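You operate a simulated robot arm through the tools that you are given. There is no shell and no other tool. Be economical: measure what you need, move in short steps, check, and stop when the job is done.

You run a simulated two-armed robot. Do the job below in one go: nothing can be reset, and whatever is moved stays where it is left.

## Task
Hold the short blank, draw its rod out, and load the press with the next one.
Fine: one hand holds while the other draws; stand the rod in the red pot, put the blank in the tray's middle cell, set the plain short blank on the slide and push it in.

The check looks at the end state, three seconds after you hand in, the way a careful person would. Anything else that was tipped, shoved, dropped, spilled or broken makes it a failure.

## Robot
Two 6-joint arms with two-finger grippers on one trunk, on a base that drives. Base frame: it is fixed to the floor where the robot stands at the start and does not move with it; the origin is under the middle of the robot, x ahead of it, y to its left, z up. Lengths are in mm, angles in degrees, forces in N, time in s.
The left shoulder is at the start at [60, 143, 900], the right one opposite. With the tool pointing down near the work surface each hand reaches from about 300 to 720 mm from the robot's upright axis, wherever it stands, measured 20 degrees to its own side. Places, roughly: middle cell of the wooden tray [500, -1500, 900]; nest on the slide [600, -500, 900]; red lever [800, -600, 1300]; short clay blank [500, -1500, 1000]; slide of the press [600, -500, 900]; wooden tray [500, -1500, 750]. Payload 2.45 kg a hand.
Tool frame (each hand has its own): the origin (TCP) lies between the finger pads and is the grasp point; the fingertips stand 26 mm ahead of it; z points along the fingers, y is the line along which they close. The gripper opens to 96 mm. The gripper's body begins 69 mm behind the TCP.
Orientation is that of the tool frame in the base frame, as a unit quaternion [x, y, z, w]. With the fingers straight down and closing along the base's y, the tool's x points along the base's -x, its y along +y and its z along -z.

## Interface
- The arms move only by the tool send_rows. It takes "left_increments", "right_increments" or both (then of equal length, played together; a hand with none holds still); each is a list of rows, each an object (a shift or turn left out is 0, a gripper value left out holds the last) with "offset": the shift along the tool's x, y, z in mm, a list of three; "turn": the turn, a rotation vector about the tool's x, y, z in degrees, a list of three. In form: [{"offset": [x, y, z], "turn": [rx, ry, rz]}, ...]. A call has 1 to 20 rows; each row shifts and turns the commanded pose from where the row before left it, along the tool's axes as they then stand. "left_grip" and "right_grip" are, for a hand that has rows, the closure, from 0 (fully open) to 1 (shut), set as the call begins (left out, the last holds). Each row takes 0.2 s and may step no farther than 50 mm and 8.6 degrees from the row before; otherwise, or with a gripper value out of range, the whole call is refused. Where a pose cannot be reached the arm comes as near as it can. A force on the tool above 60 N (or 10 N above the force at the start of the call, whichever is more), or a blocked arm, ends the call early, and 0.2 s more pass. The fingers move at their own pace and stop on an object; they squeeze with about 27 N. The grip force told is the motor's: it shows also when the fingers shut on nothing. Time passes only in rows, and 0.2 s behind the last, so rows that do not move let the fingers close. The reply holds the time, the measured pose of the TCP, the force on the tool along the base axes, the opening and the grip force, in the units named above and with some noise, with the torque about the TCP (base axes, N m) and any sound that the robot's microphone picked up, and new pictures: "pictures" is both (left out), scene, wrist or none (wrist: the cameras of the hands that moved).
- Cameras (640 x 400 px; columns grow to the right, rows downward): "scene" is now at [126.1, -33.9, 1498]; the picture's right is [-0.45, -0.89, 0.00], its down [-0.71, 0.36, -0.61] and it looks along [0.54, -0.27, -0.79] (base axes); focal length 253 px, centre (320, 200). "left" rides on the left gripper at [82, -3, -98] in its tool frame; the picture's right is [0.04, 1.00, 0.00], its down [-0.73, 0.03, -0.68] and it looks along [-0.68, 0.03, 0.73] (tool axes); focal length 256 px, centre (320, 200). "right" rides on the right gripper at [82, 3, -98] in its tool frame; the picture's right is [-0.04, 1.00, 0.00], its down [-0.73, -0.03, -0.68] and it looks along [-0.68, -0.03, 0.73] (tool axes); focal length 256 px, centre (320, 200). There is no depth. A picture from a camera that has moved, and an enlarged one, comes with that camera's place and axes in the base frame and with its lens.
- slide_trunk(by): slides the trunk up (or, below 0, down) by that many mm; the arms and the scene camera ride with it, the base frame stays. It gives what a move gives, with no picture.
- base_move(legs): drives the robot by 1 to 6 legs, each [ahead, turn to the left] in mm and degrees, along the robot's own axes; the way and the turn of a leg run together, so that a leg with both is an arc; at most 1500 mm and 180 degrees a leg. The arms and the cameras ride along, it lands a little off, and it stops where it bumps. It gives what a move gives, and a new picture of the scene camera.
- pan_tilt(pan, tilt): turns the head with the scene camera to pan (to the left, within 86 degrees either way) and tilt (down, from -29 to 69), counted from straight ahead of the robot. It gives what a move gives, and a new picture of the scene camera.
- inspect(camera, box): a new picture of the part [left, top, right, bottom] of that camera's present view, enlarged. No time passes.
- finish_job(): hands the job in; it is judged then, once.

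Work in short steps. Places have to be worked out from the pictures, the camera data and where the tool is seen: move nearer, look again, correct. Check each grasp and each placing, and mend what went wrong. You have 120 turns and 260 pictures in all, those below and enlarged ones among them. Open the grippers and draw the arms clear of the work before you hand the job in, unless the task says otherwise; then end with one line.

The tools are called after ">>>" by a JSON object that holds its "api" and its "payload". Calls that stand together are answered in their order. send_rows: Moves the arms, as the interface text tells. Its arguments: {"type":"object","properties":{"left_increments":{"type":"array"},"left_grip":{"type":"number"},"right_increments":{"type":"array"},"right_grip":{"type":"number"},"pictures":{"type":"string","enum":["both","scene","wrist","none"]}},"required":[]} The other tools are called the same way: slide_trunk (by) slides the trunk up or down; base_move (legs) drives the base; pan_tilt (pan, tilt) turns the head that bears the scene camera; inspect (camera, box) takes an enlarged picture of a part of a camera's view; finish_job () hands the job in.

At the start:

```text
clock: 0.0
left_tcp_pos: [437.5, 15.4, 1190.7]
left_tcp_rot: [0.001, 1.0, 0.001, 0.001]
left_force: [-0.6, -0.1, 0.1]
left_torque: [0.03, 0.0, -0.03]
left_finger_gap: 95.9
left_grasp_force: 0.0
right_tcp_pos: [282.1, -345.6, 1235.2]
right_tcp_rot: [0.0, 1.0, 0.0, 0.0]
right_force: [0.0, 0.4, -0.7]
right_torque: [-0.01, 0.01, -0.01]
right_finger_gap: 95.8
right_grasp_force: 0.1
trunk travel left (down, up): [-525.0, 65.0]
robot x, y, heading: [0.1, -3.0, -0.1]
head pan, tilt: [-26.8, 52.6]
```

scene: 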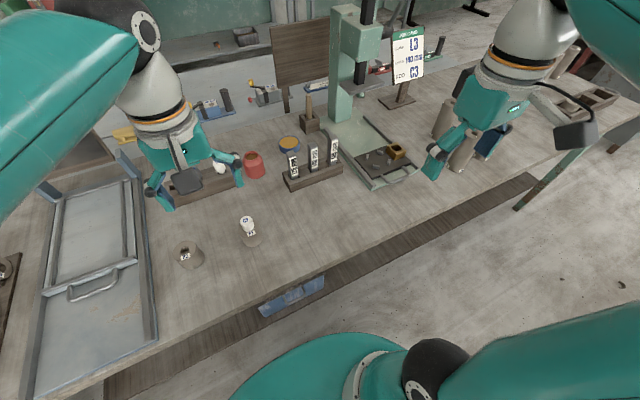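
right: 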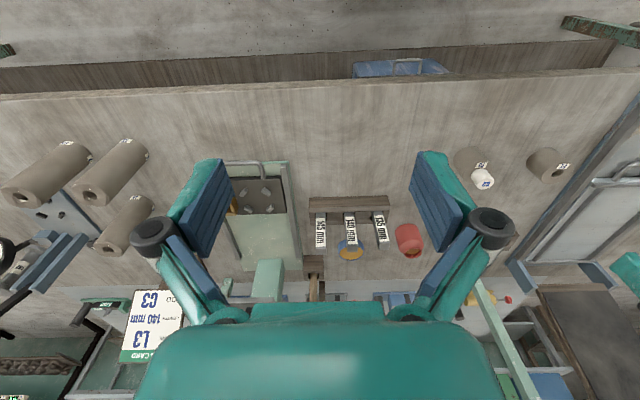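
left: 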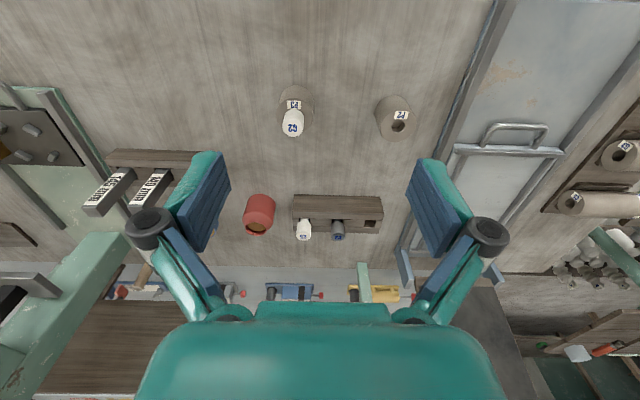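

I start by enlarging the views to read the labels and the card.

>>> {"api": "inspect", "payload": {"camera": "scene", "box": [160, 100, 440, 275]}}

>>> {"api": "inspect", "payload": {"camera": "scene", "box": [380, 20, 640, 182]}}

>>> {"api": "inspect", "payload": {"camera": "left", "box": [220, 60, 460, 260]}}

>>> {"api": "pan_tilt", "payload": {"pan": -70, "tilt": 40}}

```text
2.29 times, centred on (300, 188) of scene
camera zoom: at [126.1, -33.9, 1498.0], right [-0.45, -0.89, 0.0], down [-0.71, 0.36, -0.61], along [0.54, -0.27, -0.79], focal length 578 px, centre (366, 229)
```

zoom: 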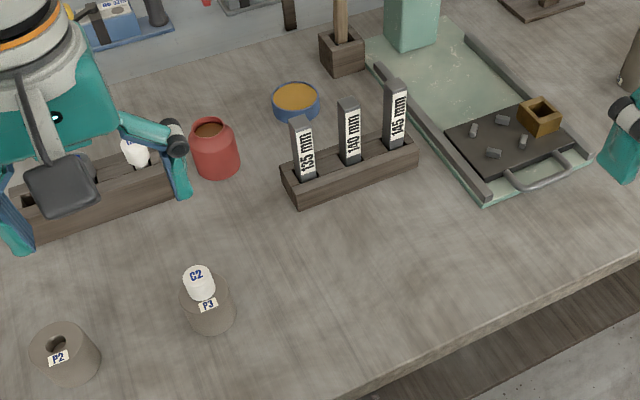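

```text
2.46 times, centred on (510, 101) of scene
camera zoom: at [126.1, -33.9, 1498.0], right [-0.45, -0.89, 0.0], down [-0.71, 0.36, -0.61], along [0.54, -0.27, -0.79], focal length 623 px, centre (-148, 444)
```

zoom: 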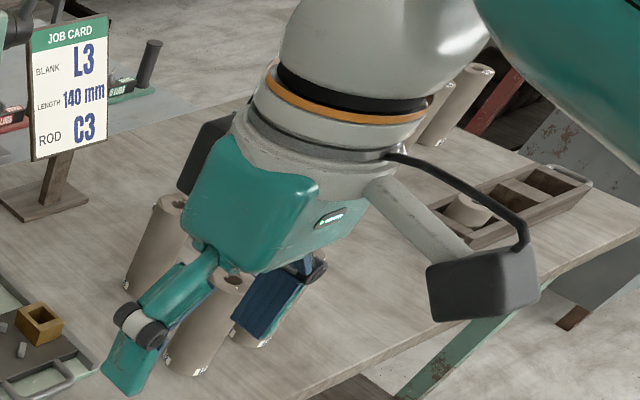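

```text
2.00 times, centred on (340, 160) of left
camera zoom: at [356.5, 10.7, 1289.1], right [-0.04, 1.0, 0.0], down [0.73, 0.03, 0.68], along [0.68, 0.03, -0.73], focal length 512 px, centre (280, 280)
```

zoom: 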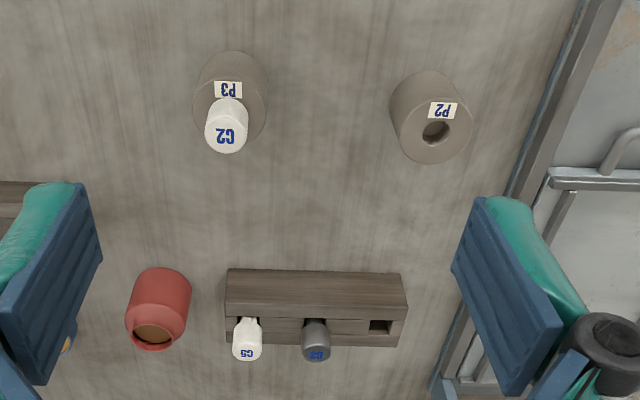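

```text
clock: 1.1
left_tcp_pos: [437.5, 14.3, 1192.4]
left_tcp_rot: [0.001, 1.0, 0.0, 0.001]
left_force: [-0.3, 0.3, -0.7]
left_torque: [0.04, 0.04, -0.03]
left_finger_gap: 96.0
left_grasp_force: 0.0
right_tcp_pos: [283.3, -345.2, 1236.2]
right_tcp_rot: [0.0, 1.0, 0.001, -0.001]
right_force: [-0.1, 0.5, 0.4]
right_torque: [-0.02, -0.01, 0.01]
right_finger_gap: 95.9
right_grasp_force: 0.0
trunk travel left (down, up): [-525.0, 65.0]
robot x, y, heading: [0.5, 0.3, 0.2]
head pan, tilt: [-70.0, 40.0]
camera scene: at [88.7, -80.1, 1515.5], right [-0.94, -0.34, 0.0], down [-0.22, 0.6, -0.77], along [0.26, -0.72, -0.64], focal length 253 px, centre (320, 200)
```

scene: 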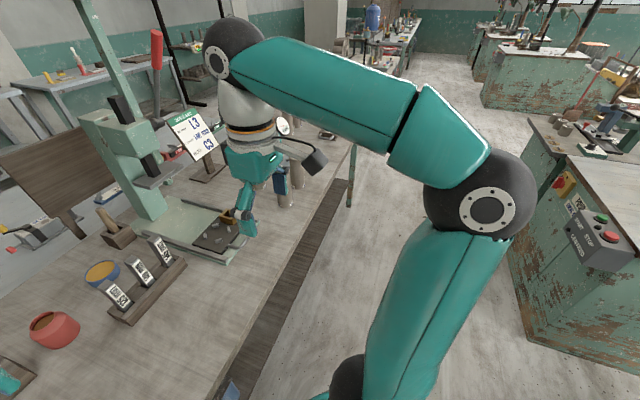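

The bench has P3 with rod C2 in it, plain P2, and a tray far to the right. I look left and right to see what the far parts are.

>>> {"api": "inspect", "payload": {"camera": "left", "box": [480, 100, 640, 300]}}

>>> {"api": "pan_tilt", "payload": {"pan": 20, "tilt": 50}}

>>> {"api": "inspect", "payload": {"camera": "right", "box": [0, 100, 320, 300]}}

```text
2.00 times, centred on (560, 200) of left
camera zoom: at [356.4, 10.7, 1289.5], right [-0.04, 1.0, 0.0], down [0.73, 0.03, 0.68], along [0.68, 0.03, -0.73], focal length 512 px, centre (-160, 200)
```

zoom: 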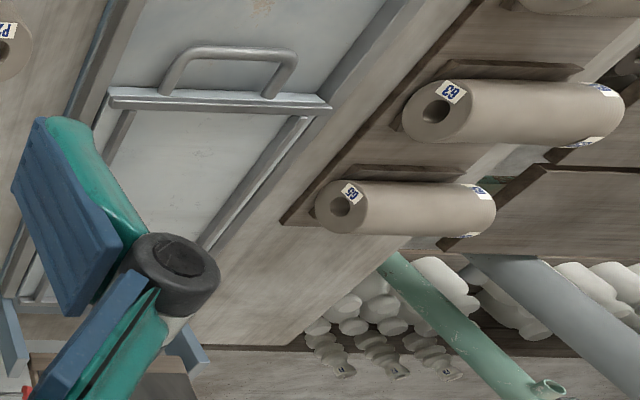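

```text
clock: 2.8
left_tcp_pos: [437.7, 14.0, 1191.5]
left_tcp_rot: [0.0, 1.0, 0.0, 0.001]
left_force: [0.8, 0.5, 0.8]
left_torque: [-0.01, -0.01, -0.01]
left_finger_gap: 95.9
left_grasp_force: 0.0
right_tcp_pos: [282.3, -345.7, 1236.4]
right_tcp_rot: [-0.001, 1.0, -0.001, -0.001]
right_force: [-0.9, -0.9, 0.1]
right_torque: [0.04, 0.01, -0.02]
right_finger_gap: 96.0
right_grasp_force: 0.0
trunk travel left (down, up): [-525.0, 65.0]
robot x, y, heading: [-0.2, 1.6, 0.1]
head pan, tilt: [20.0, 50.0]
camera scene: at [132.0, 26.0, 1501.4], right [0.34, -0.94, 0.0], down [-0.72, -0.26, -0.64], along [0.6, 0.22, -0.77], focal length 253 px, centre (320, 200)
```

scene: 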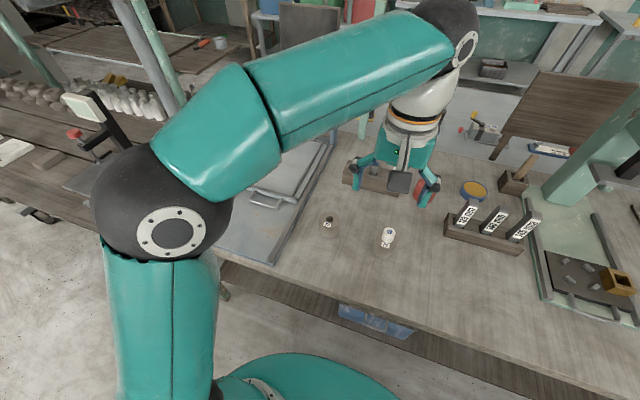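

```text
2.00 times, centred on (160, 200) of right
camera zoom: at [201.5, -342.3, 1334.8], right [0.04, 1.0, 0.0], down [0.73, -0.03, 0.68], along [0.68, -0.03, -0.73], focal length 512 px, centre (640, 200)
```

zoom: 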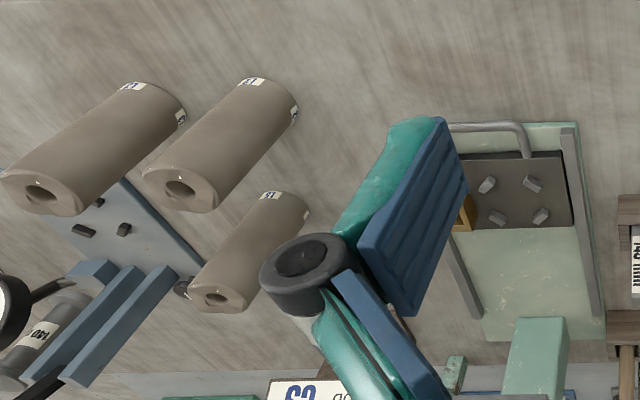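

To triangulate blanks, pot, and rack I take a zoom of the right camera's view of the same parts.

>>> {"api": "inspect", "payload": {"camera": "right", "box": [370, 120, 610, 270]}}

>>> {"api": "inspect", "payload": {"camera": "right", "box": [200, 140, 440, 290]}}

>>> {"api": "inspect", "payload": {"camera": "scene", "box": [300, 140, 460, 260]}}

```text
2.67 times, centred on (490, 195) of right
camera zoom: at [201.5, -342.3, 1334.8], right [0.04, 1.0, 0.0], down [0.73, -0.03, 0.68], along [0.68, -0.03, -0.73], focal length 683 px, centre (-133, 213)
```

zoom: 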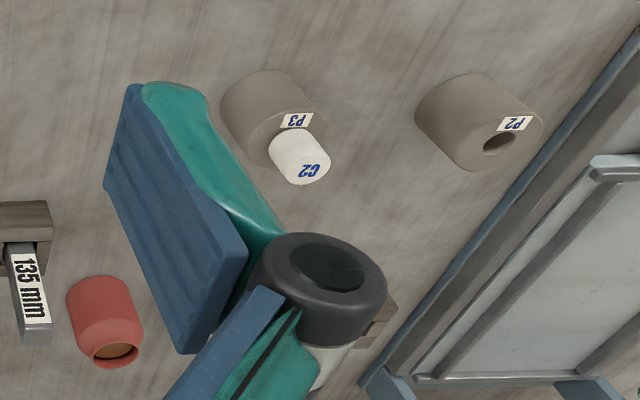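

```text
2.67 times, centred on (320, 215) of right
camera zoom: at [201.5, -342.3, 1334.8], right [0.04, 1.0, 0.0], down [0.73, -0.03, 0.68], along [0.68, -0.03, -0.73], focal length 683 px, centre (320, 160)
```

zoom: 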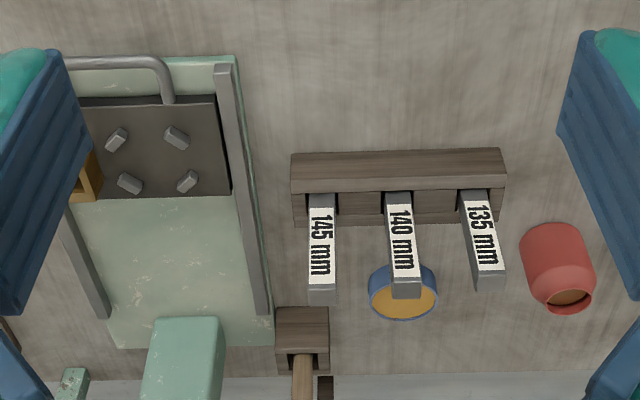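

```text
3.33 times, centred on (380, 200) of scene
camera zoom: at [132.0, 26.0, 1501.4], right [0.34, -0.94, 0.0], down [-0.72, -0.26, -0.64], along [0.6, 0.22, -0.77], focal length 843 px, centre (120, 200)
```

zoom: 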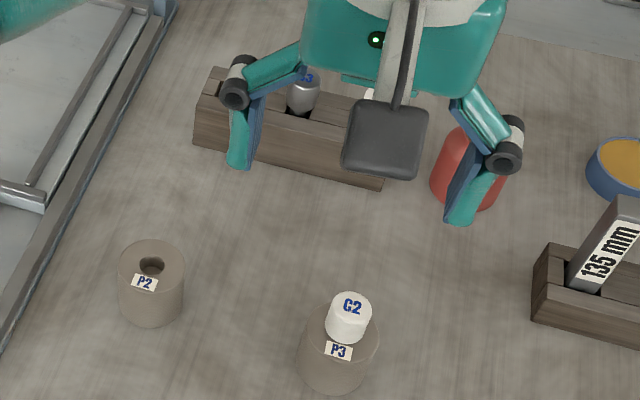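

Triangulated: P3 is about [541,-21], top about 866, with rod top at 920. P2 is about [552,150], top 894, the bench about 825, and the pot mouth about [792,-112,914]. The left hand will hold P3 from the left side, so I move it left and yaw it 90°.

>>> {"api": "send_rows", "payload": {"left_increments": [{"offset": [0, 45, 0]}, {"offset": [0, 45, 0]}, {"offset": [0, 45, 0]}, {"offset": [0, 45, 0]}, {"turn": [0, 0, -8.2]}, {"turn": [0, 0, -8.2]}, {"turn": [0, 0, -8.2]}, {"turn": [0, 0, -8.2]}, {"turn": [0, 0, -8.2]}, {"turn": [0, 0, -8.2]}, {"turn": [0, 0, -8.2]}, {"turn": [0, 0, -8.2]}, {"turn": [0, 0, -8.2]}, {"turn": [0, 0, -8.2]}, {"turn": [0, 0, -8]}], "pictures": "both"}}

```text
clock: 6.0
left_tcp_pos: [438.3, 195.0, 1191.9]
left_tcp_rot: [0.709, -0.706, 0.001, -0.001]
left_force: [0.2, 0.5, -0.3]
left_torque: [0.0, -0.02, 0.02]
left_finger_gap: 96.1
left_grasp_force: 0.0
right_tcp_pos: [283.2, -346.0, 1235.9]
right_tcp_rot: [-0.001, 1.0, 0.0, 0.0]
right_force: [-0.5, 0.0, -0.2]
right_torque: [0.0, 0.01, 0.04]
right_finger_gap: 96.2
right_grasp_force: 0.2
trunk travel left (down, up): [-525.0, 65.0]
robot x, y, heading: [-2.9, -0.3, -0.1]
head pan, tilt: [20.0, 50.0]
camera scene: at [131.9, 26.1, 1501.4], right [0.34, -0.94, 0.0], down [-0.72, -0.26, -0.64], along [0.6, 0.22, -0.77], focal length 253 px, centre (320, 200)
camera left: at [441.6, 112.4, 1290.0], right [-1.0, -0.04, 0.0], down [-0.03, 0.73, 0.68], along [-0.03, 0.68, -0.73], focal length 256 px, centre (320, 200)
```

scene: 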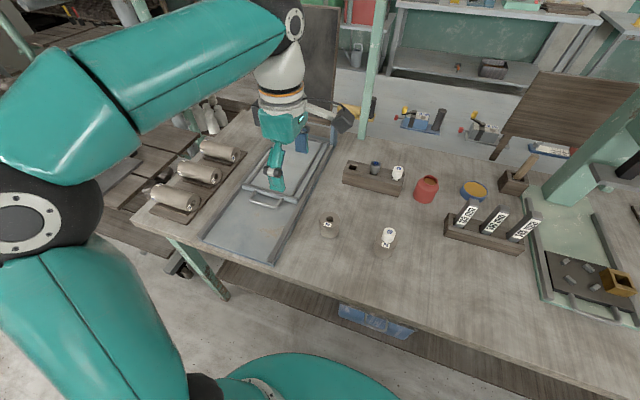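
left: 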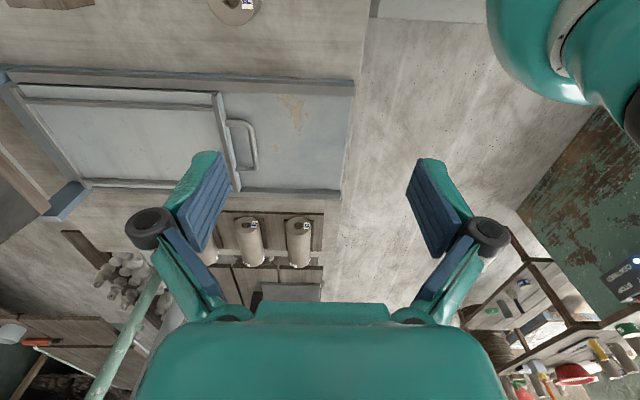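

I'll approach from the front-left so the hand passes clear of P2: 30° more yaw, then a 56° tilt, with the camera on top.

>>> {"api": "send_rows", "payload": {"left_increments": [{"turn": [0, 0, -7.5]}, {"turn": [0, 0, -7.5]}, {"turn": [0, 0, -7.5]}, {"turn": [0, 0, -7.5]}, {"turn": [0, 8, 0]}, {"turn": [0, 8, 0]}, {"turn": [0, 8, 0]}, {"turn": [0, 8, 0]}, {"turn": [0, 8, 0]}, {"turn": [0, 8, 0]}, {"turn": [0, 8, 0]}], "pictures": "both"}}

```text
clock: 8.3
left_tcp_pos: [437.2, 195.6, 1191.6]
left_tcp_rot: [0.764, -0.441, 0.408, 0.235]
left_force: [-0.7, 0.5, -1.0]
left_torque: [-0.01, 0.01, -0.01]
left_finger_gap: 95.9
left_grasp_force: 0.1
right_tcp_pos: [282.0, -345.4, 1235.6]
right_tcp_rot: [0.0, 1.0, 0.001, 0.0]
right_force: [0.0, 0.1, 0.5]
right_torque: [0.01, -0.01, 0.01]
right_finger_gap: 96.3
right_grasp_force: 0.1
trunk travel left (down, up): [-525.0, 65.0]
robot x, y, heading: [-0.9, 1.3, -0.0]
head pan, tilt: [20.0, 50.0]
camera scene: at [131.8, 26.4, 1501.4], right [0.34, -0.94, 0.0], down [-0.72, -0.26, -0.64], along [0.6, 0.22, -0.77], focal length 253 px, centre (320, 200)
camera left: at [422.8, 227.3, 1314.2], right [-0.85, -0.52, 0.03], down [-0.51, 0.83, -0.23], along [0.09, -0.21, -0.97], focal length 256 px, centre (320, 200)
```

scene: 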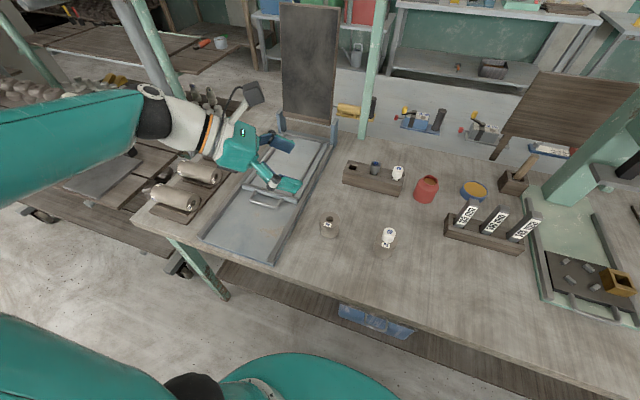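
left: 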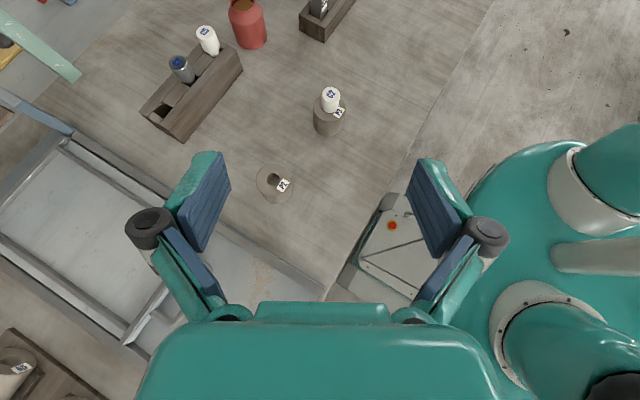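

The pose is reached well. Now I go to a pregrasp point about 110 mm back from P3 along the approach line.

>>> {"api": "send_rows", "payload": {"left_increments": [{"offset": [-21, 2.6, 39.6]}, {"offset": [-21, 2.6, 39.6]}, {"offset": [-21, 2.6, 39.6]}, {"offset": [-21, 2.6, 39.6]}, {"offset": [-21, 2.6, 39.6]}, {"offset": [-21, 2.6, 39.6]}, {"offset": [-21, 2.6, 39.6]}], "pictures": "both"}}

```text
clock: 9.9
left_tcp_pos: [499.6, 57.1, 912.6]
left_tcp_rot: [0.765, -0.442, 0.406, 0.235]
left_force: [0.3, 0.2, -0.2]
left_torque: [0.0, -0.02, -0.05]
left_finger_gap: 95.8
left_grasp_force: 0.0
right_tcp_pos: [283.4, -345.9, 1235.6]
right_tcp_rot: [0.0, 1.0, 0.0, -0.001]
right_force: [0.0, -0.1, -0.1]
right_torque: [-0.01, 0.04, 0.04]
right_finger_gap: 95.9
right_grasp_force: 0.1
trunk travel left (down, up): [-525.0, 65.0]
robot x, y, heading: [-2.8, -4.5, -0.2]
head pan, tilt: [20.0, 50.0]
camera scene: at [133.4, 25.8, 1501.3], right [0.34, -0.94, 0.0], down [-0.72, -0.26, -0.64], along [0.6, 0.22, -0.77], focal length 253 px, centre (320, 200)
camera left: at [483.8, 88.8, 1035.0], right [-0.85, -0.52, 0.03], down [-0.51, 0.83, -0.23], along [0.09, -0.21, -0.97], focal length 256 px, centre (320, 200)
```

scene: 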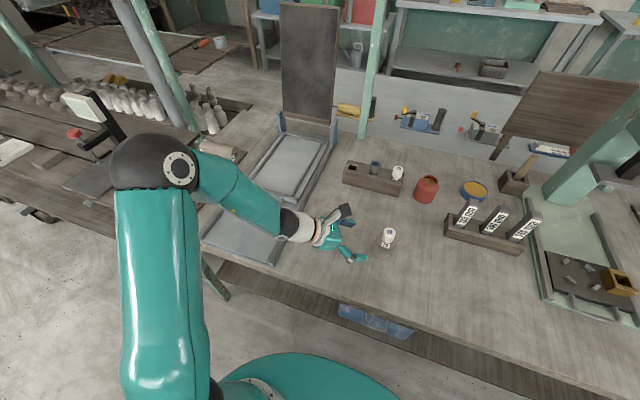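
left: 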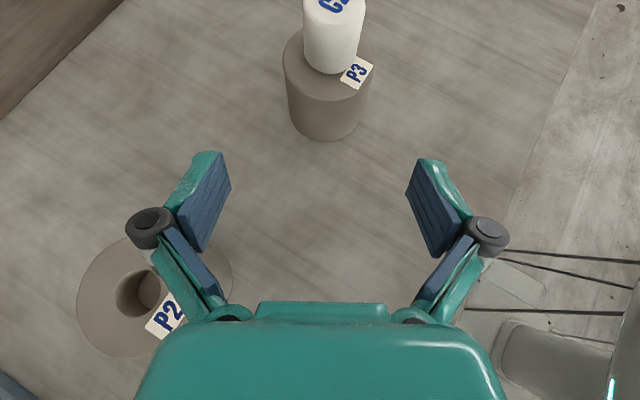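

Triangulating again gives P3's centre about [541,-25] with its top at about 893, and rod top about 930. I flatten the left hand to 74° so its camera leaves room for the right hand, and lower it a bit.

>>> {"api": "send_rows", "payload": {"left_increments": [{"turn": [0, 6, 0]}, {"turn": [0, 6, 0]}, {"turn": [0, 6, 0]}, {"offset": [-14, 2.5, 6.5]}, {"offset": [-13, 2.5, 6.5]}], "pictures": "both"}}

```text
clock: 11.2
left_tcp_pos: [495.1, 50.5, 884.8]
left_tcp_rot: [0.691, -0.399, 0.523, 0.301]
left_force: [-0.2, -0.6, -0.1]
left_torque: [0.0, 0.03, 0.0]
left_finger_gap: 95.9
left_grasp_force: 0.1
right_tcp_pos: [281.5, -345.9, 1236.9]
right_tcp_rot: [-0.001, 1.0, 0.0, 0.0]
right_force: [-0.1, -0.2, 0.1]
right_torque: [0.01, 0.01, -0.01]
right_finger_gap: 96.0
right_grasp_force: 0.1
trunk travel left (down, up): [-525.0, 65.0]
robot x, y, heading: [3.1, 0.0, -0.1]
head pan, tilt: [20.0, 50.0]
camera scene: at [132.5, 26.2, 1501.3], right [0.34, -0.94, 0.0], down [-0.72, -0.26, -0.64], along [0.6, 0.22, -0.77], focal length 253 px, centre (320, 200)
camera left: at [462.2, 114.4, 990.2], right [-0.86, -0.51, 0.04], down [-0.45, 0.72, -0.52], along [0.24, -0.46, -0.85], focal length 256 px, centre (320, 200)
```

scene: 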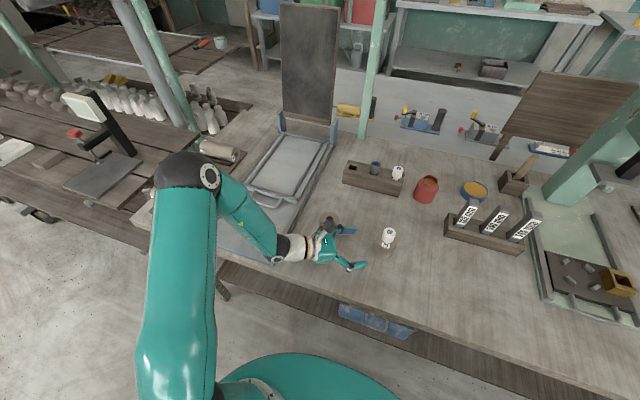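
left: 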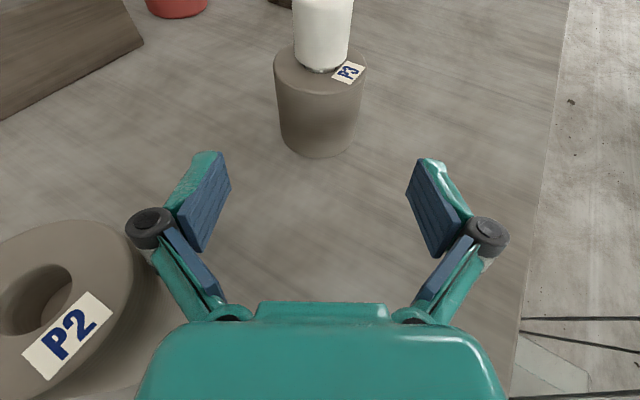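

The hand is lined up with P3. I advance about 96 mm in steps around it with the fingers open.

>>> {"api": "send_rows", "payload": {"left_increments": [{"offset": [-0.5, 0, 32]}, {"offset": [-0.5, 0, 32]}, {"offset": [-0.5, 0, 31]}, {"offset": [0, 0, 0]}], "pictures": "both"}}

```text
clock: 12.2
left_tcp_pos: [538.9, -26.5, 864.7]
left_tcp_rot: [0.688, -0.399, 0.526, 0.299]
left_force: [-6.7, 23.1, 47.0]
left_torque: [3.78, 2.93, -0.83]
left_finger_gap: 96.1
left_grasp_force: 0.0
right_tcp_pos: [278.5, -342.8, 1238.8]
right_tcp_rot: [0.0, 1.0, -0.001, 0.002]
right_force: [-0.9, 0.2, 0.2]
right_torque: [0.0, 0.03, 0.02]
right_finger_gap: 96.2
right_grasp_force: 0.0
trunk travel left (down, up): [-525.0, 65.0]
robot x, y, heading: [-1.2, 3.5, -0.1]
head pan, tilt: [20.0, 50.0]
camera scene: at [126.5, 28.4, 1502.6], right [0.34, -0.94, 0.0], down [-0.72, -0.26, -0.64], along [0.61, 0.22, -0.76], focal length 253 px, centre (320, 200)
camera left: at [504.7, 37.4, 968.9], right [-0.86, -0.51, 0.03], down [-0.45, 0.72, -0.53], along [0.25, -0.47, -0.85], focal length 256 px, centre (320, 200)
```

scene: 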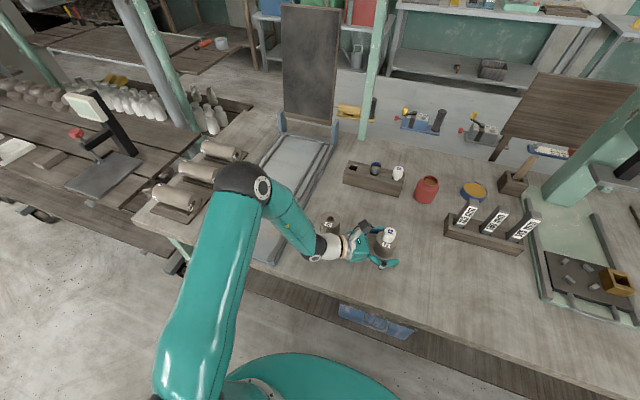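
left: 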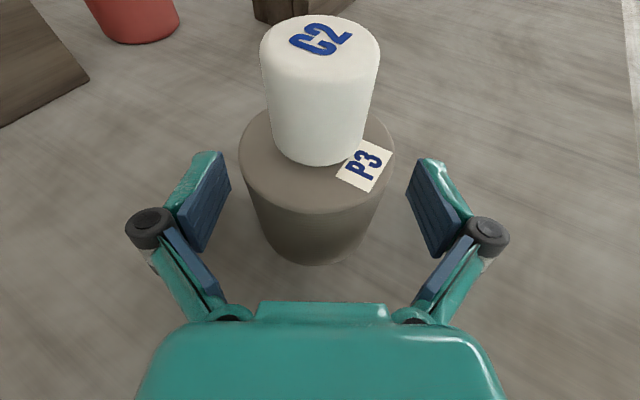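

The hand's underside is pressing on the bench (47 N up), so the bench is higher than I judged, near 840. I raise the hand about 14 mm and check the force before closing.

>>> {"api": "send_rows", "payload": {"left_increments": [{"offset": [7, 0, -2]}, {"offset": [7, 0, -2]}, {"offset": [0, 0, 0]}], "pictures": "wrist"}}

```text
clock: 12.9
left_tcp_pos: [540.2, -29.4, 870.3]
left_tcp_rot: [0.692, -0.4, 0.52, 0.301]
left_force: [0.0, 0.0, 0.8]
left_torque: [0.02, 0.01, 0.03]
left_finger_gap: 95.8
left_grasp_force: 0.1
right_tcp_pos: [282.8, -345.5, 1235.1]
right_tcp_rot: [-0.001, 1.0, 0.001, 0.0]
right_force: [0.8, -0.1, 0.1]
right_torque: [0.05, 0.06, 0.01]
right_finger_gap: 96.2
right_grasp_force: 0.0
trunk travel left (down, up): [-525.0, 65.0]
robot x, y, heading: [-5.8, 1.5, 0.0]
head pan, tilt: [20.0, 50.0]
camera left: at [507.0, 34.1, 976.4], right [-0.86, -0.51, 0.04], down [-0.45, 0.73, -0.52], along [0.23, -0.46, -0.85], focal length 256 px, centre (320, 200)
```

left: 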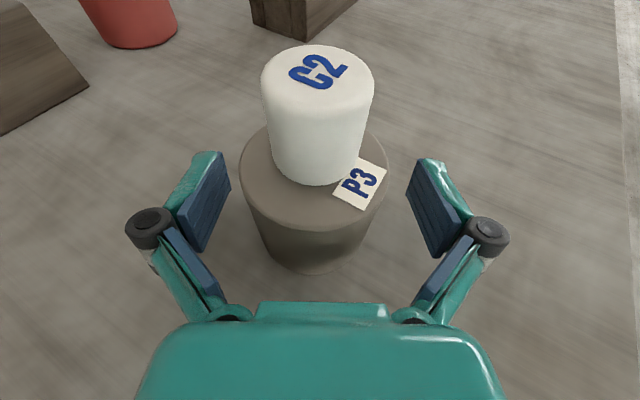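

The force is gone and the blank is between the pads. I close the left gripper.

>>> {"api": "send_rows", "payload": {"left_increments": [{"offset": [0, -2, 0]}, {}, {}, {}], "left_grip": 1, "pictures": "both"}}

```text
clock: 13.9
left_tcp_pos: [541.6, -28.6, 872.1]
left_tcp_rot: [0.691, -0.399, 0.522, 0.301]
left_force: [0.2, 1.5, 1.6]
left_torque: [0.04, 0.1, -0.08]
left_finger_gap: 58.0
left_grasp_force: 26.5
right_tcp_pos: [282.7, -345.8, 1235.6]
right_tcp_rot: [0.0, 1.0, 0.001, 0.0]
right_force: [1.1, 0.3, 0.6]
right_torque: [0.05, -0.02, -0.02]
right_finger_gap: 96.2
right_grasp_force: 0.0
trunk travel left (down, up): [-525.0, 65.0]
robot x, y, heading: [1.2, -1.2, 0.0]
head pan, tilt: [20.0, 50.0]
camera scene: at [131.9, 26.2, 1501.4], right [0.34, -0.94, 0.0], down [-0.72, -0.26, -0.64], along [0.6, 0.22, -0.77], focal length 253 px, centre (320, 200)
camera left: at [508.9, 35.9, 977.1], right [-0.86, -0.51, 0.04], down [-0.45, 0.72, -0.52], along [0.24, -0.46, -0.85], focal length 256 px, centre (320, 200)
```

scene: 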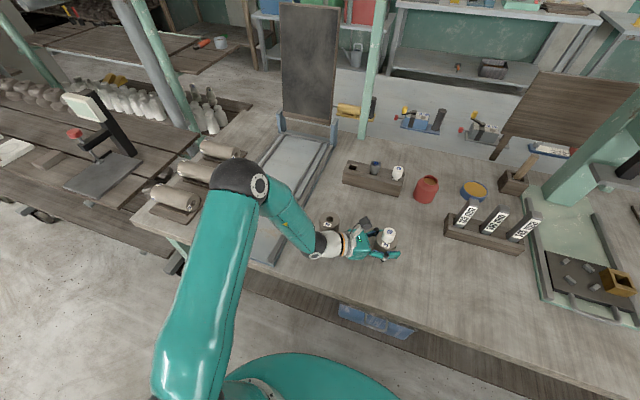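
left: 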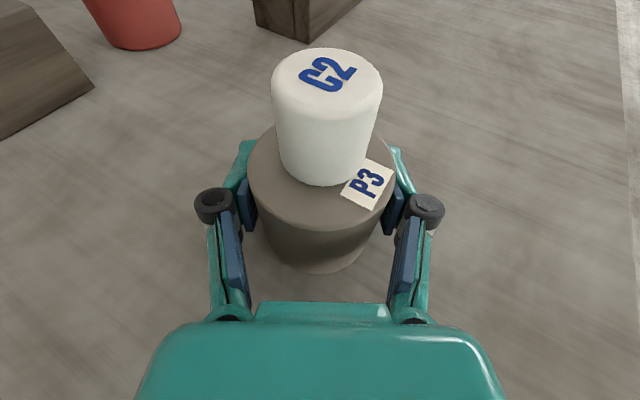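

P3 is gripped at 58 mm. I now turn the right hand 90° and tilt it 15°, so it can take the rod from above clear of the left camera, and aim the head at the work.

>>> {"api": "send_rows", "payload": {"right_increments": [{"turn": [0, 0, -8.2]}, {"turn": [0, 0, -8.2]}, {"turn": [0, 0, -8.2]}, {"turn": [0, 0, -8.2]}, {"turn": [0, 0, -8.2]}, {"turn": [0, 0, -8.2]}, {"turn": [0, 0, -8.2]}, {"turn": [0, 0, -8.2]}, {"turn": [0, 0, -8.2]}, {"turn": [0, 0, -8.2]}, {"turn": [0, 0, -8]}, {"turn": [0, -7.5, 0]}, {"turn": [0, -7.5, 0]}], "pictures": "none"}}

>>> {"api": "pan_tilt", "payload": {"pan": -5, "tilt": 52}}

```text
clock: 16.8
left_tcp_pos: [542.1, -28.6, 872.3]
left_tcp_rot: [0.691, -0.399, 0.522, 0.301]
left_force: [0.0, -0.6, 1.3]
left_torque: [0.05, 0.01, -0.04]
left_finger_gap: 58.0
left_grasp_force: 26.7
right_tcp_pos: [283.4, -346.1, 1236.5]
right_tcp_rot: [0.702, -0.7, -0.093, -0.093]
right_force: [-0.6, 0.0, -0.5]
right_torque: [-0.01, -0.01, -0.01]
right_finger_gap: 96.0
right_grasp_force: 0.1
trunk travel left (down, up): [-525.0, 65.0]
robot x, y, heading: [3.0, 0.6, -0.2]
head pan, tilt: [20.0, 50.0]
```

```text
clock: 17.6
left_tcp_pos: [542.4, -28.1, 870.6]
left_tcp_rot: [0.691, -0.398, 0.523, 0.3]
left_force: [0.0, -0.2, 0.3]
left_torque: [0.03, -0.03, -0.04]
left_finger_gap: 57.8
left_grasp_force: 27.1
right_tcp_pos: [283.0, -345.9, 1235.3]
right_tcp_rot: [0.701, -0.701, -0.092, -0.092]
right_force: [0.9, -0.3, -0.2]
right_torque: [0.02, -0.01, -0.01]
right_finger_gap: 95.9
right_grasp_force: 0.0
trunk travel left (down, up): [-525.0, 65.0]
robot x, y, heading: [0.5, 1.3, -0.3]
head pan, tilt: [-5.0, 52.0]
camera scene: at [134.6, -6.8, 1498.7], right [-0.09, -1.0, 0.0], down [-0.79, 0.07, -0.62], along [0.61, -0.05, -0.79], focal length 253 px, centre (320, 200)
```

scene: 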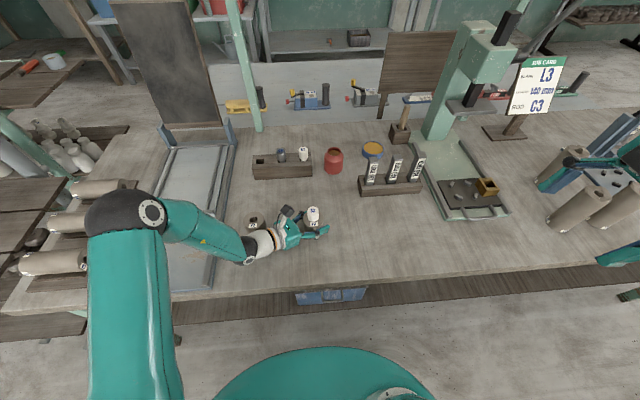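

Clear above the bench, so I bring the right hand to a point 120 mm above the rod.

>>> {"api": "send_rows", "payload": {"right_increments": [{"offset": [-23, -25.7, 25.8]}, {"offset": [-23, -25.7, 25.8]}, {"offset": [-23, -25.7, 25.8]}, {"offset": [-23, -25.7, 25.8]}, {"offset": [-23, -25.7, 25.8]}, {"offset": [-23, -25.7, 25.8]}, {"offset": [-23, -25.7, 25.8]}, {"offset": [-23, -25.7, 25.8]}, {"offset": [-23, -25.7, 25.8]}, {"offset": [-23, -25.7, 25.8]}], "pictures": "both"}}

```text
clock: 19.8
left_tcp_pos: [542.2, -27.3, 871.6]
left_tcp_rot: [0.691, -0.4, 0.522, 0.302]
left_force: [1.2, 2.3, 0.1]
left_torque: [0.03, 0.05, -0.03]
left_finger_gap: 57.7
left_grasp_force: 26.3
right_tcp_pos: [541.7, -54.7, 1045.7]
right_tcp_rot: [-0.701, 0.701, 0.093, 0.092]
right_force: [-0.7, -0.7, 0.0]
right_torque: [0.02, -0.04, 0.0]
right_finger_gap: 96.0
right_grasp_force: 0.1
trunk travel left (down, up): [-525.0, 65.0]
robot x, y, heading: [0.5, 0.5, -0.3]
head pan, tilt: [-5.0, 52.0]
camera scene: at [135.4, -6.4, 1498.7], right [-0.09, -1.0, 0.0], down [-0.79, 0.07, -0.61], along [0.61, -0.05, -0.79], focal length 253 px, centre (320, 200)
camera right: at [537.9, -160.0, 1119.9], right [-1.0, 0.04, 0.01], down [0.03, 0.53, 0.85], along [0.03, 0.85, -0.53], focal length 256 px, centre (320, 200)
```

scene: 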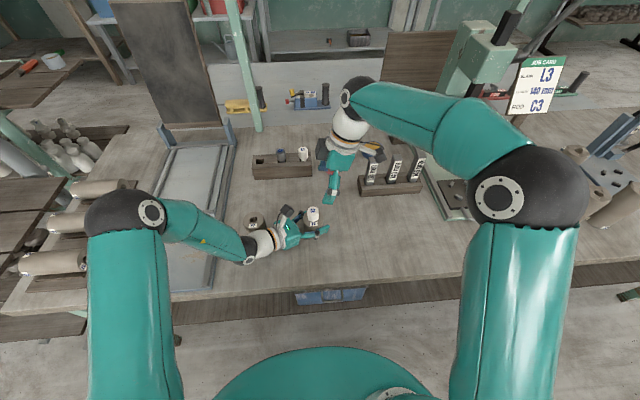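
right: 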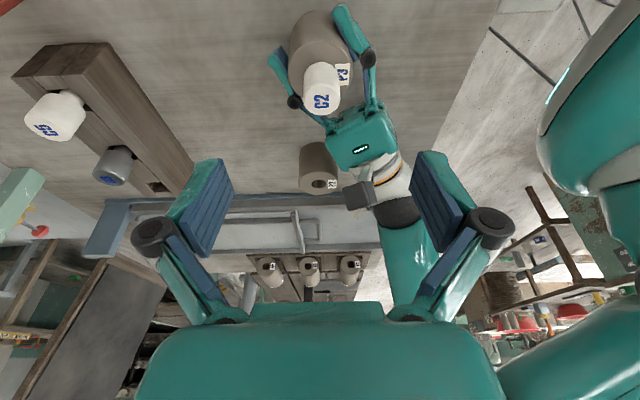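

The rod top looks to be at [540,-22,932]. I go down 70 mm first and look again.

>>> {"api": "send_rows", "payload": {"right_increments": [{"offset": [0, 0.8, 35]}, {"offset": [0, 0.8, 35]}], "pictures": "both"}}

>>> {"api": "inspect", "payload": {"camera": "scene", "box": [230, 110, 410, 260]}}

>>> {"api": "inspect", "payload": {"camera": "left", "box": [120, 0, 520, 250]}}

```text
clock: 20.4
left_tcp_pos: [542.8, -27.6, 872.1]
left_tcp_rot: [0.691, -0.399, 0.522, 0.301]
left_force: [-1.1, -0.7, 0.2]
left_torque: [-0.06, -0.02, -0.06]
left_finger_gap: 57.7
left_grasp_force: 27.2
right_tcp_pos: [537.8, -35.9, 978.1]
right_tcp_rot: [0.702, -0.701, -0.092, -0.092]
right_force: [1.0, -0.5, 0.1]
right_torque: [0.0, -0.01, 0.01]
right_finger_gap: 95.7
right_grasp_force: 0.1
trunk travel left (down, up): [-525.0, 65.0]
robot x, y, heading: [-1.3, 0.9, -0.0]
head pan, tilt: [-5.0, 52.0]
camera scene: at [134.9, -6.7, 1498.7], right [-0.09, -1.0, 0.0], down [-0.79, 0.07, -0.62], along [0.61, -0.05, -0.79], focal length 253 px, centre (320, 200)
camera right: at [535.3, -140.9, 1052.7], right [-1.0, 0.04, 0.01], down [0.03, 0.53, 0.85], along [0.03, 0.85, -0.53], focal length 256 px, centre (320, 200)
```

scene: 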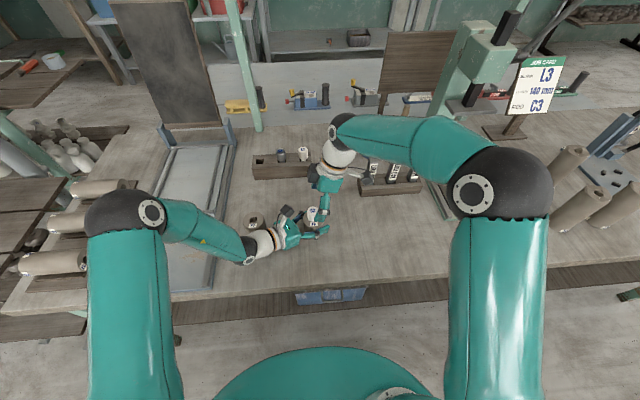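
right: 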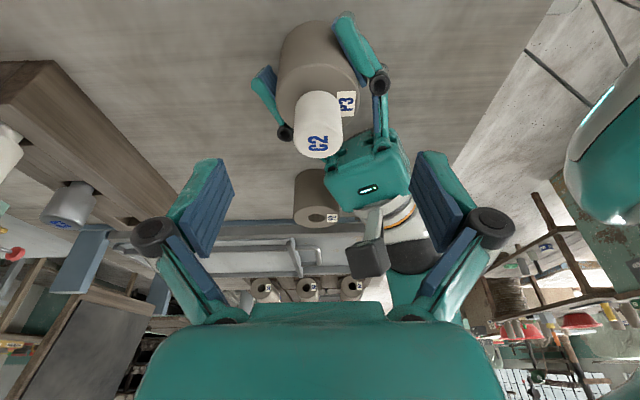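

```text
2.67 times, centred on (320, 185) of scene
camera zoom: at [134.9, -6.7, 1498.7], right [-0.09, -1.0, 0.0], down [-0.79, 0.07, -0.62], along [0.61, -0.05, -0.79], focal length 675 px, centre (320, 240)
```

zoom: 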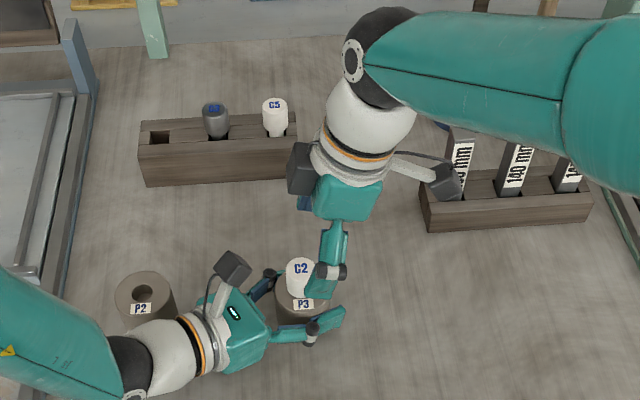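

```text
1.60 times, centred on (320, 125) of left
camera zoom: at [509.2, 35.8, 977.1], right [-0.86, -0.51, 0.04], down [-0.45, 0.72, -0.52], along [0.24, -0.46, -0.85], focal length 410 px, centre (320, 320)
```

zoom: 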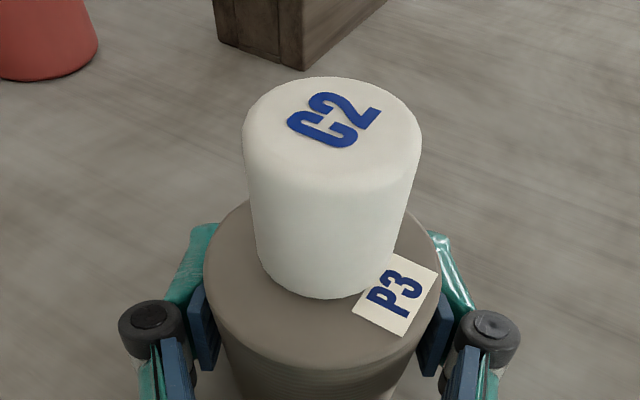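

The estimate holds (rod top [540,-21,932]). I descend the last 50 mm.

>>> {"api": "send_rows", "payload": {"right_increments": [{"offset": [0, -1, 25]}, {"offset": [0, -1, 25]}, {}], "pictures": "wrist"}}

>>> {"api": "inspect", "payload": {"camera": "left", "box": [120, 0, 520, 250]}}

```text
clock: 21.2
left_tcp_pos: [542.0, -28.2, 870.8]
left_tcp_rot: [0.692, -0.399, 0.522, 0.3]
left_force: [-0.4, -1.2, 1.5]
left_torque: [-0.05, -0.01, -0.01]
left_finger_gap: 57.8
left_grasp_force: 26.7
right_tcp_pos: [540.4, -25.0, 929.3]
right_tcp_rot: [0.701, -0.701, -0.092, -0.093]
right_force: [0.7, 0.6, 0.1]
right_torque: [0.03, 0.01, -0.01]
right_finger_gap: 96.0
right_grasp_force: 0.0
trunk travel left (down, up): [-525.0, 65.0]
robot x, y, heading: [4.3, 0.2, -0.2]
head pan, tilt: [-5.0, 52.0]
camera right: at [537.3, -129.6, 1004.2], right [-1.0, 0.04, 0.01], down [0.03, 0.53, 0.85], along [0.03, 0.85, -0.53], focal length 256 px, centre (320, 200)
```

right: 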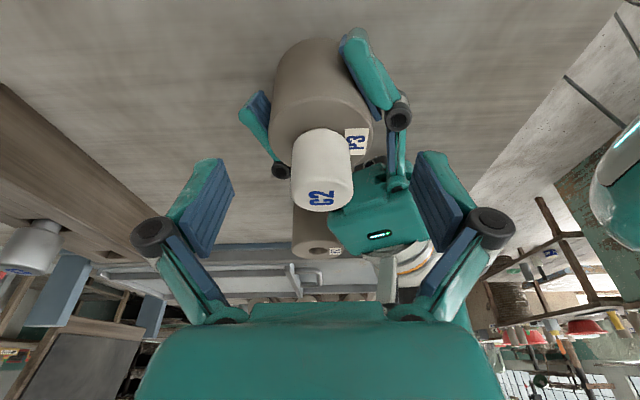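

```text
1.60 times, centred on (320, 125) of left
camera zoom: at [509.1, 35.8, 977.1], right [-0.86, -0.51, 0.04], down [-0.45, 0.72, -0.52], along [0.24, -0.46, -0.85], focal length 410 px, centre (320, 320)
```

zoom: 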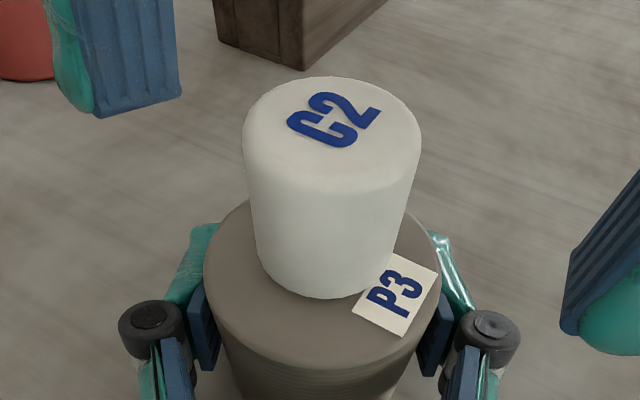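

The fingers straddle the rod and their tips are just above the blank's top. I close the right gripper.

>>> {"api": "send_rows", "payload": {"right_increments": [{}, {}, {}, {}], "right_grip": 1, "pictures": "wrist"}}

>>> {"api": "inspect", "payload": {"camera": "left", "box": [120, 0, 520, 250]}}

```text
clock: 22.2
left_tcp_pos: [541.9, -27.8, 872.2]
left_tcp_rot: [0.691, -0.399, 0.522, 0.301]
left_force: [-0.4, -0.3, 1.0]
left_torque: [-0.01, 0.0, -0.01]
left_finger_gap: 58.1
left_grasp_force: 27.3
right_tcp_pos: [540.2, -25.5, 930.9]
right_tcp_rot: [-0.701, 0.701, 0.092, 0.093]
right_force: [-0.3, 0.0, -0.3]
right_torque: [-0.01, 0.0, 0.01]
right_finger_gap: 30.7
right_grasp_force: 26.7
trunk travel left (down, up): [-525.0, 65.0]
robot x, y, heading: [3.0, 1.1, -0.0]
head pan, tilt: [-5.0, 52.0]
camera right: at [537.3, -129.6, 1004.6], right [-1.0, 0.04, 0.01], down [0.03, 0.53, 0.85], along [0.03, 0.85, -0.53], focal length 256 px, centre (320, 200)
```

right: 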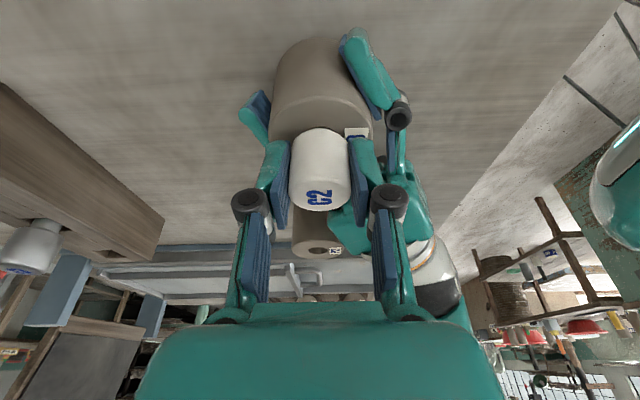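

```text
1.60 times, centred on (320, 125) of left
camera zoom: at [509.1, 35.8, 977.1], right [-0.86, -0.51, 0.04], down [-0.45, 0.72, -0.52], along [0.24, -0.46, -0.85], focal length 410 px, centre (320, 320)
```

zoom: 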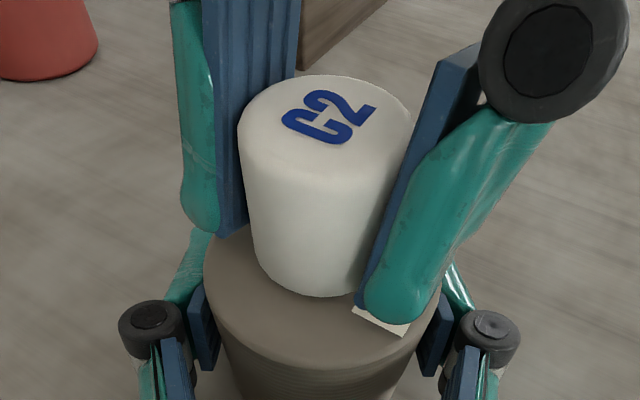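

The rod is gripped at 30.7 mm. I draw it straight up slowly, watching the forces.

>>> {"api": "send_rows", "payload": {"right_increments": [{"offset": [-1.3, 0, -4.83]}, {"offset": [-1.3, 0, -4.83]}, {"offset": [-1.3, 0, -4.83]}, {"offset": [-1.3, 0, -4.83]}], "pictures": "none"}}

>>> {"api": "inspect", "payload": {"camera": "left", "box": [120, 0, 520, 250]}}

```text
clock: 23.2
left_tcp_pos: [542.9, -27.1, 871.8]
left_tcp_rot: [0.691, -0.399, 0.522, 0.301]
left_force: [0.3, -0.6, 3.7]
left_torque: [0.08, 0.03, 0.02]
left_finger_gap: 57.8
left_grasp_force: 27.1
right_tcp_pos: [538.9, -25.2, 950.5]
right_tcp_rot: [0.701, -0.701, -0.093, -0.091]
right_force: [0.1, -0.4, -6.9]
right_torque: [-0.06, 0.02, -0.04]
right_finger_gap: 30.4
right_grasp_force: 27.0
trunk travel left (down, up): [-525.0, 65.0]
robot x, y, heading: [-0.1, 0.2, -0.0]
head pan, tilt: [-5.0, 52.0]
```

```text
1.60 times, centred on (320, 125) of left
camera zoom: at [509.4, 35.9, 977.1], right [-0.86, -0.51, 0.04], down [-0.45, 0.72, -0.52], along [0.24, -0.46, -0.85], focal length 410 px, centre (320, 320)
```

zoom: 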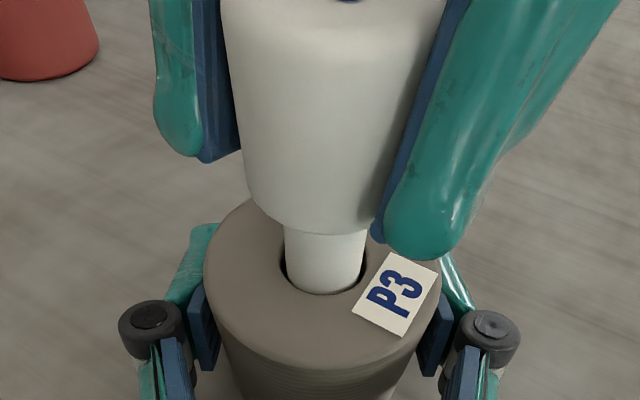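

The rod is drawing out cleanly with only light drag. I continue up another 60 mm.

>>> {"api": "send_rows", "payload": {"right_increments": [{"offset": [-1.94, 0, -7.25]}, {"offset": [-1.94, 0, -7.25]}, {"offset": [-1.94, 0, -7.25]}, {"offset": [-1.94, 0, -7.25]}, {"offset": [-1.94, 0, -7.25]}, {"offset": [-1.94, 0, -7.25]}, {"offset": [-1.94, 0, -7.25]}, {"offset": [-1.94, 0, -7.25]}], "pictures": "scene"}}

>>> {"api": "inspect", "payload": {"camera": "left", "box": [120, 0, 520, 250]}}

```text
clock: 25.0
left_tcp_pos: [541.9, -27.8, 871.3]
left_tcp_rot: [0.69, -0.4, 0.522, 0.302]
left_force: [1.7, 0.8, 3.3]
left_torque: [0.02, 0.02, -0.01]
left_finger_gap: 57.6
left_grasp_force: 27.1
right_tcp_pos: [540.1, -25.4, 1009.4]
right_tcp_rot: [-0.7, 0.702, 0.092, 0.092]
right_force: [-0.7, -0.8, -1.2]
right_torque: [0.04, 0.01, -0.01]
right_finger_gap: 30.8
right_grasp_force: 26.6
trunk travel left (down, up): [-525.0, 65.0]
robot x, y, heading: [1.6, -3.7, -0.3]
head pan, tilt: [-5.0, 52.0]
camera scene: at [135.0, -6.7, 1498.7], right [-0.09, -1.0, 0.0], down [-0.79, 0.07, -0.62], along [0.61, -0.05, -0.79], focal length 253 px, centre (320, 200)
```

scene: 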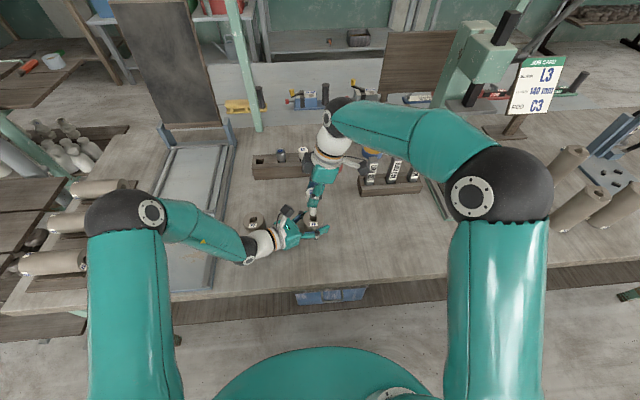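

```text
1.60 times, centred on (320, 125) of left
camera zoom: at [509.3, 35.9, 977.0], right [-0.86, -0.51, 0.04], down [-0.45, 0.72, -0.52], along [0.24, -0.46, -0.85], focal length 410 px, centre (320, 320)
```

zoom: 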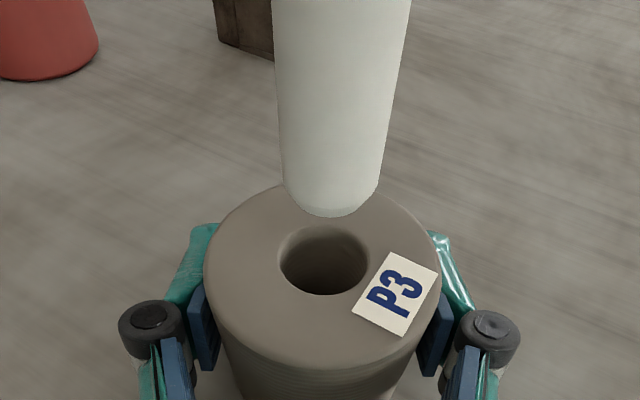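

The rod is out. I raise it a further 60 mm, then open the left hand and back it straight off P3.

>>> {"api": "send_rows", "payload": {"right_increments": [{"offset": [-5.2, 0, -19.3]}, {"offset": [-5.2, 0, -19.3]}, {"offset": [-5.2, 0, -19.3]}], "pictures": "none"}}

>>> {"api": "send_rows", "payload": {"left_increments": [{}, {}, {"offset": [0, 0, -15]}, {"offset": [0, 0, -25]}, {"offset": [0, 0, -30]}, {"offset": [0, 0, -30]}], "left_grip": 0, "pictures": "both"}}

```text
clock: 25.8
left_tcp_pos: [542.6, -27.7, 872.2]
left_tcp_rot: [0.691, -0.4, 0.521, 0.301]
left_force: [1.3, 1.4, 3.5]
left_torque: [0.08, 0.01, 0.04]
left_finger_gap: 57.8
left_grasp_force: 26.7
right_tcp_pos: [540.2, -25.0, 1069.6]
right_tcp_rot: [0.701, -0.701, -0.093, -0.091]
right_force: [0.1, 0.2, -1.4]
right_torque: [-0.02, -0.03, 0.02]
right_finger_gap: 30.6
right_grasp_force: 26.9
trunk travel left (down, up): [-525.0, 65.0]
robot x, y, heading: [-0.5, 1.3, 0.1]
head pan, tilt: [-5.0, 52.0]
```

```text
clock: 27.2
left_tcp_pos: [494.6, 57.5, 900.5]
left_tcp_rot: [0.691, -0.399, 0.522, 0.301]
left_force: [-1.5, 0.4, -0.5]
left_torque: [0.0, 0.01, 0.04]
left_finger_gap: 96.0
left_grasp_force: 0.1
right_tcp_pos: [539.6, -25.4, 1070.4]
right_tcp_rot: [0.702, -0.7, -0.092, -0.092]
right_force: [0.5, -0.7, -0.7]
right_torque: [0.02, 0.01, -0.04]
right_finger_gap: 30.8
right_grasp_force: 27.7
trunk travel left (down, up): [-525.0, 65.0]
robot x, y, heading: [-3.3, 1.4, -0.0]
head pan, tilt: [-5.0, 52.0]
camera scene: at [134.3, -6.4, 1498.7], right [-0.09, -1.0, 0.0], down [-0.79, 0.07, -0.62], along [0.61, -0.05, -0.79], focal length 253 px, centre (320, 200)
camera left: at [460.2, 121.0, 1005.2], right [-0.86, -0.51, 0.04], down [-0.45, 0.72, -0.52], along [0.24, -0.46, -0.85], focal length 256 px, centre (320, 200)
```

scene: 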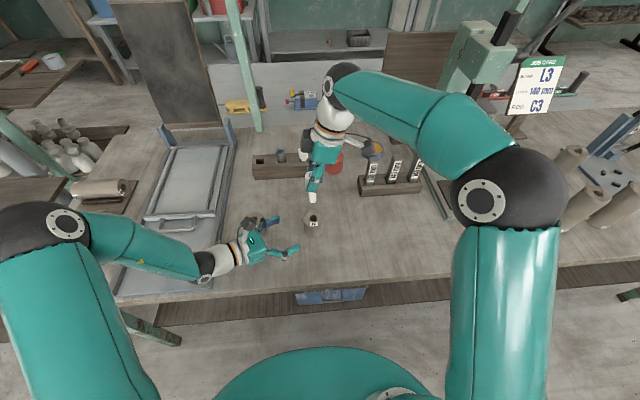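
left: 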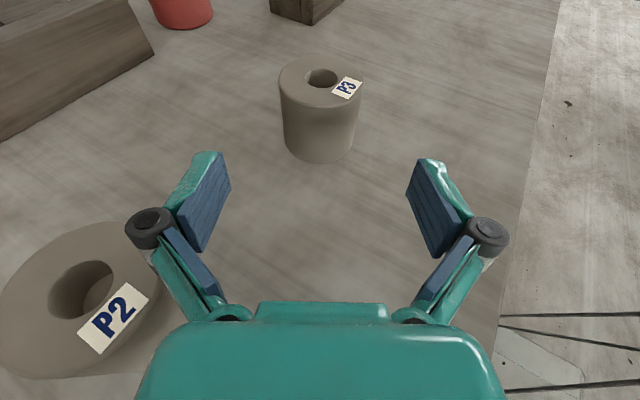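

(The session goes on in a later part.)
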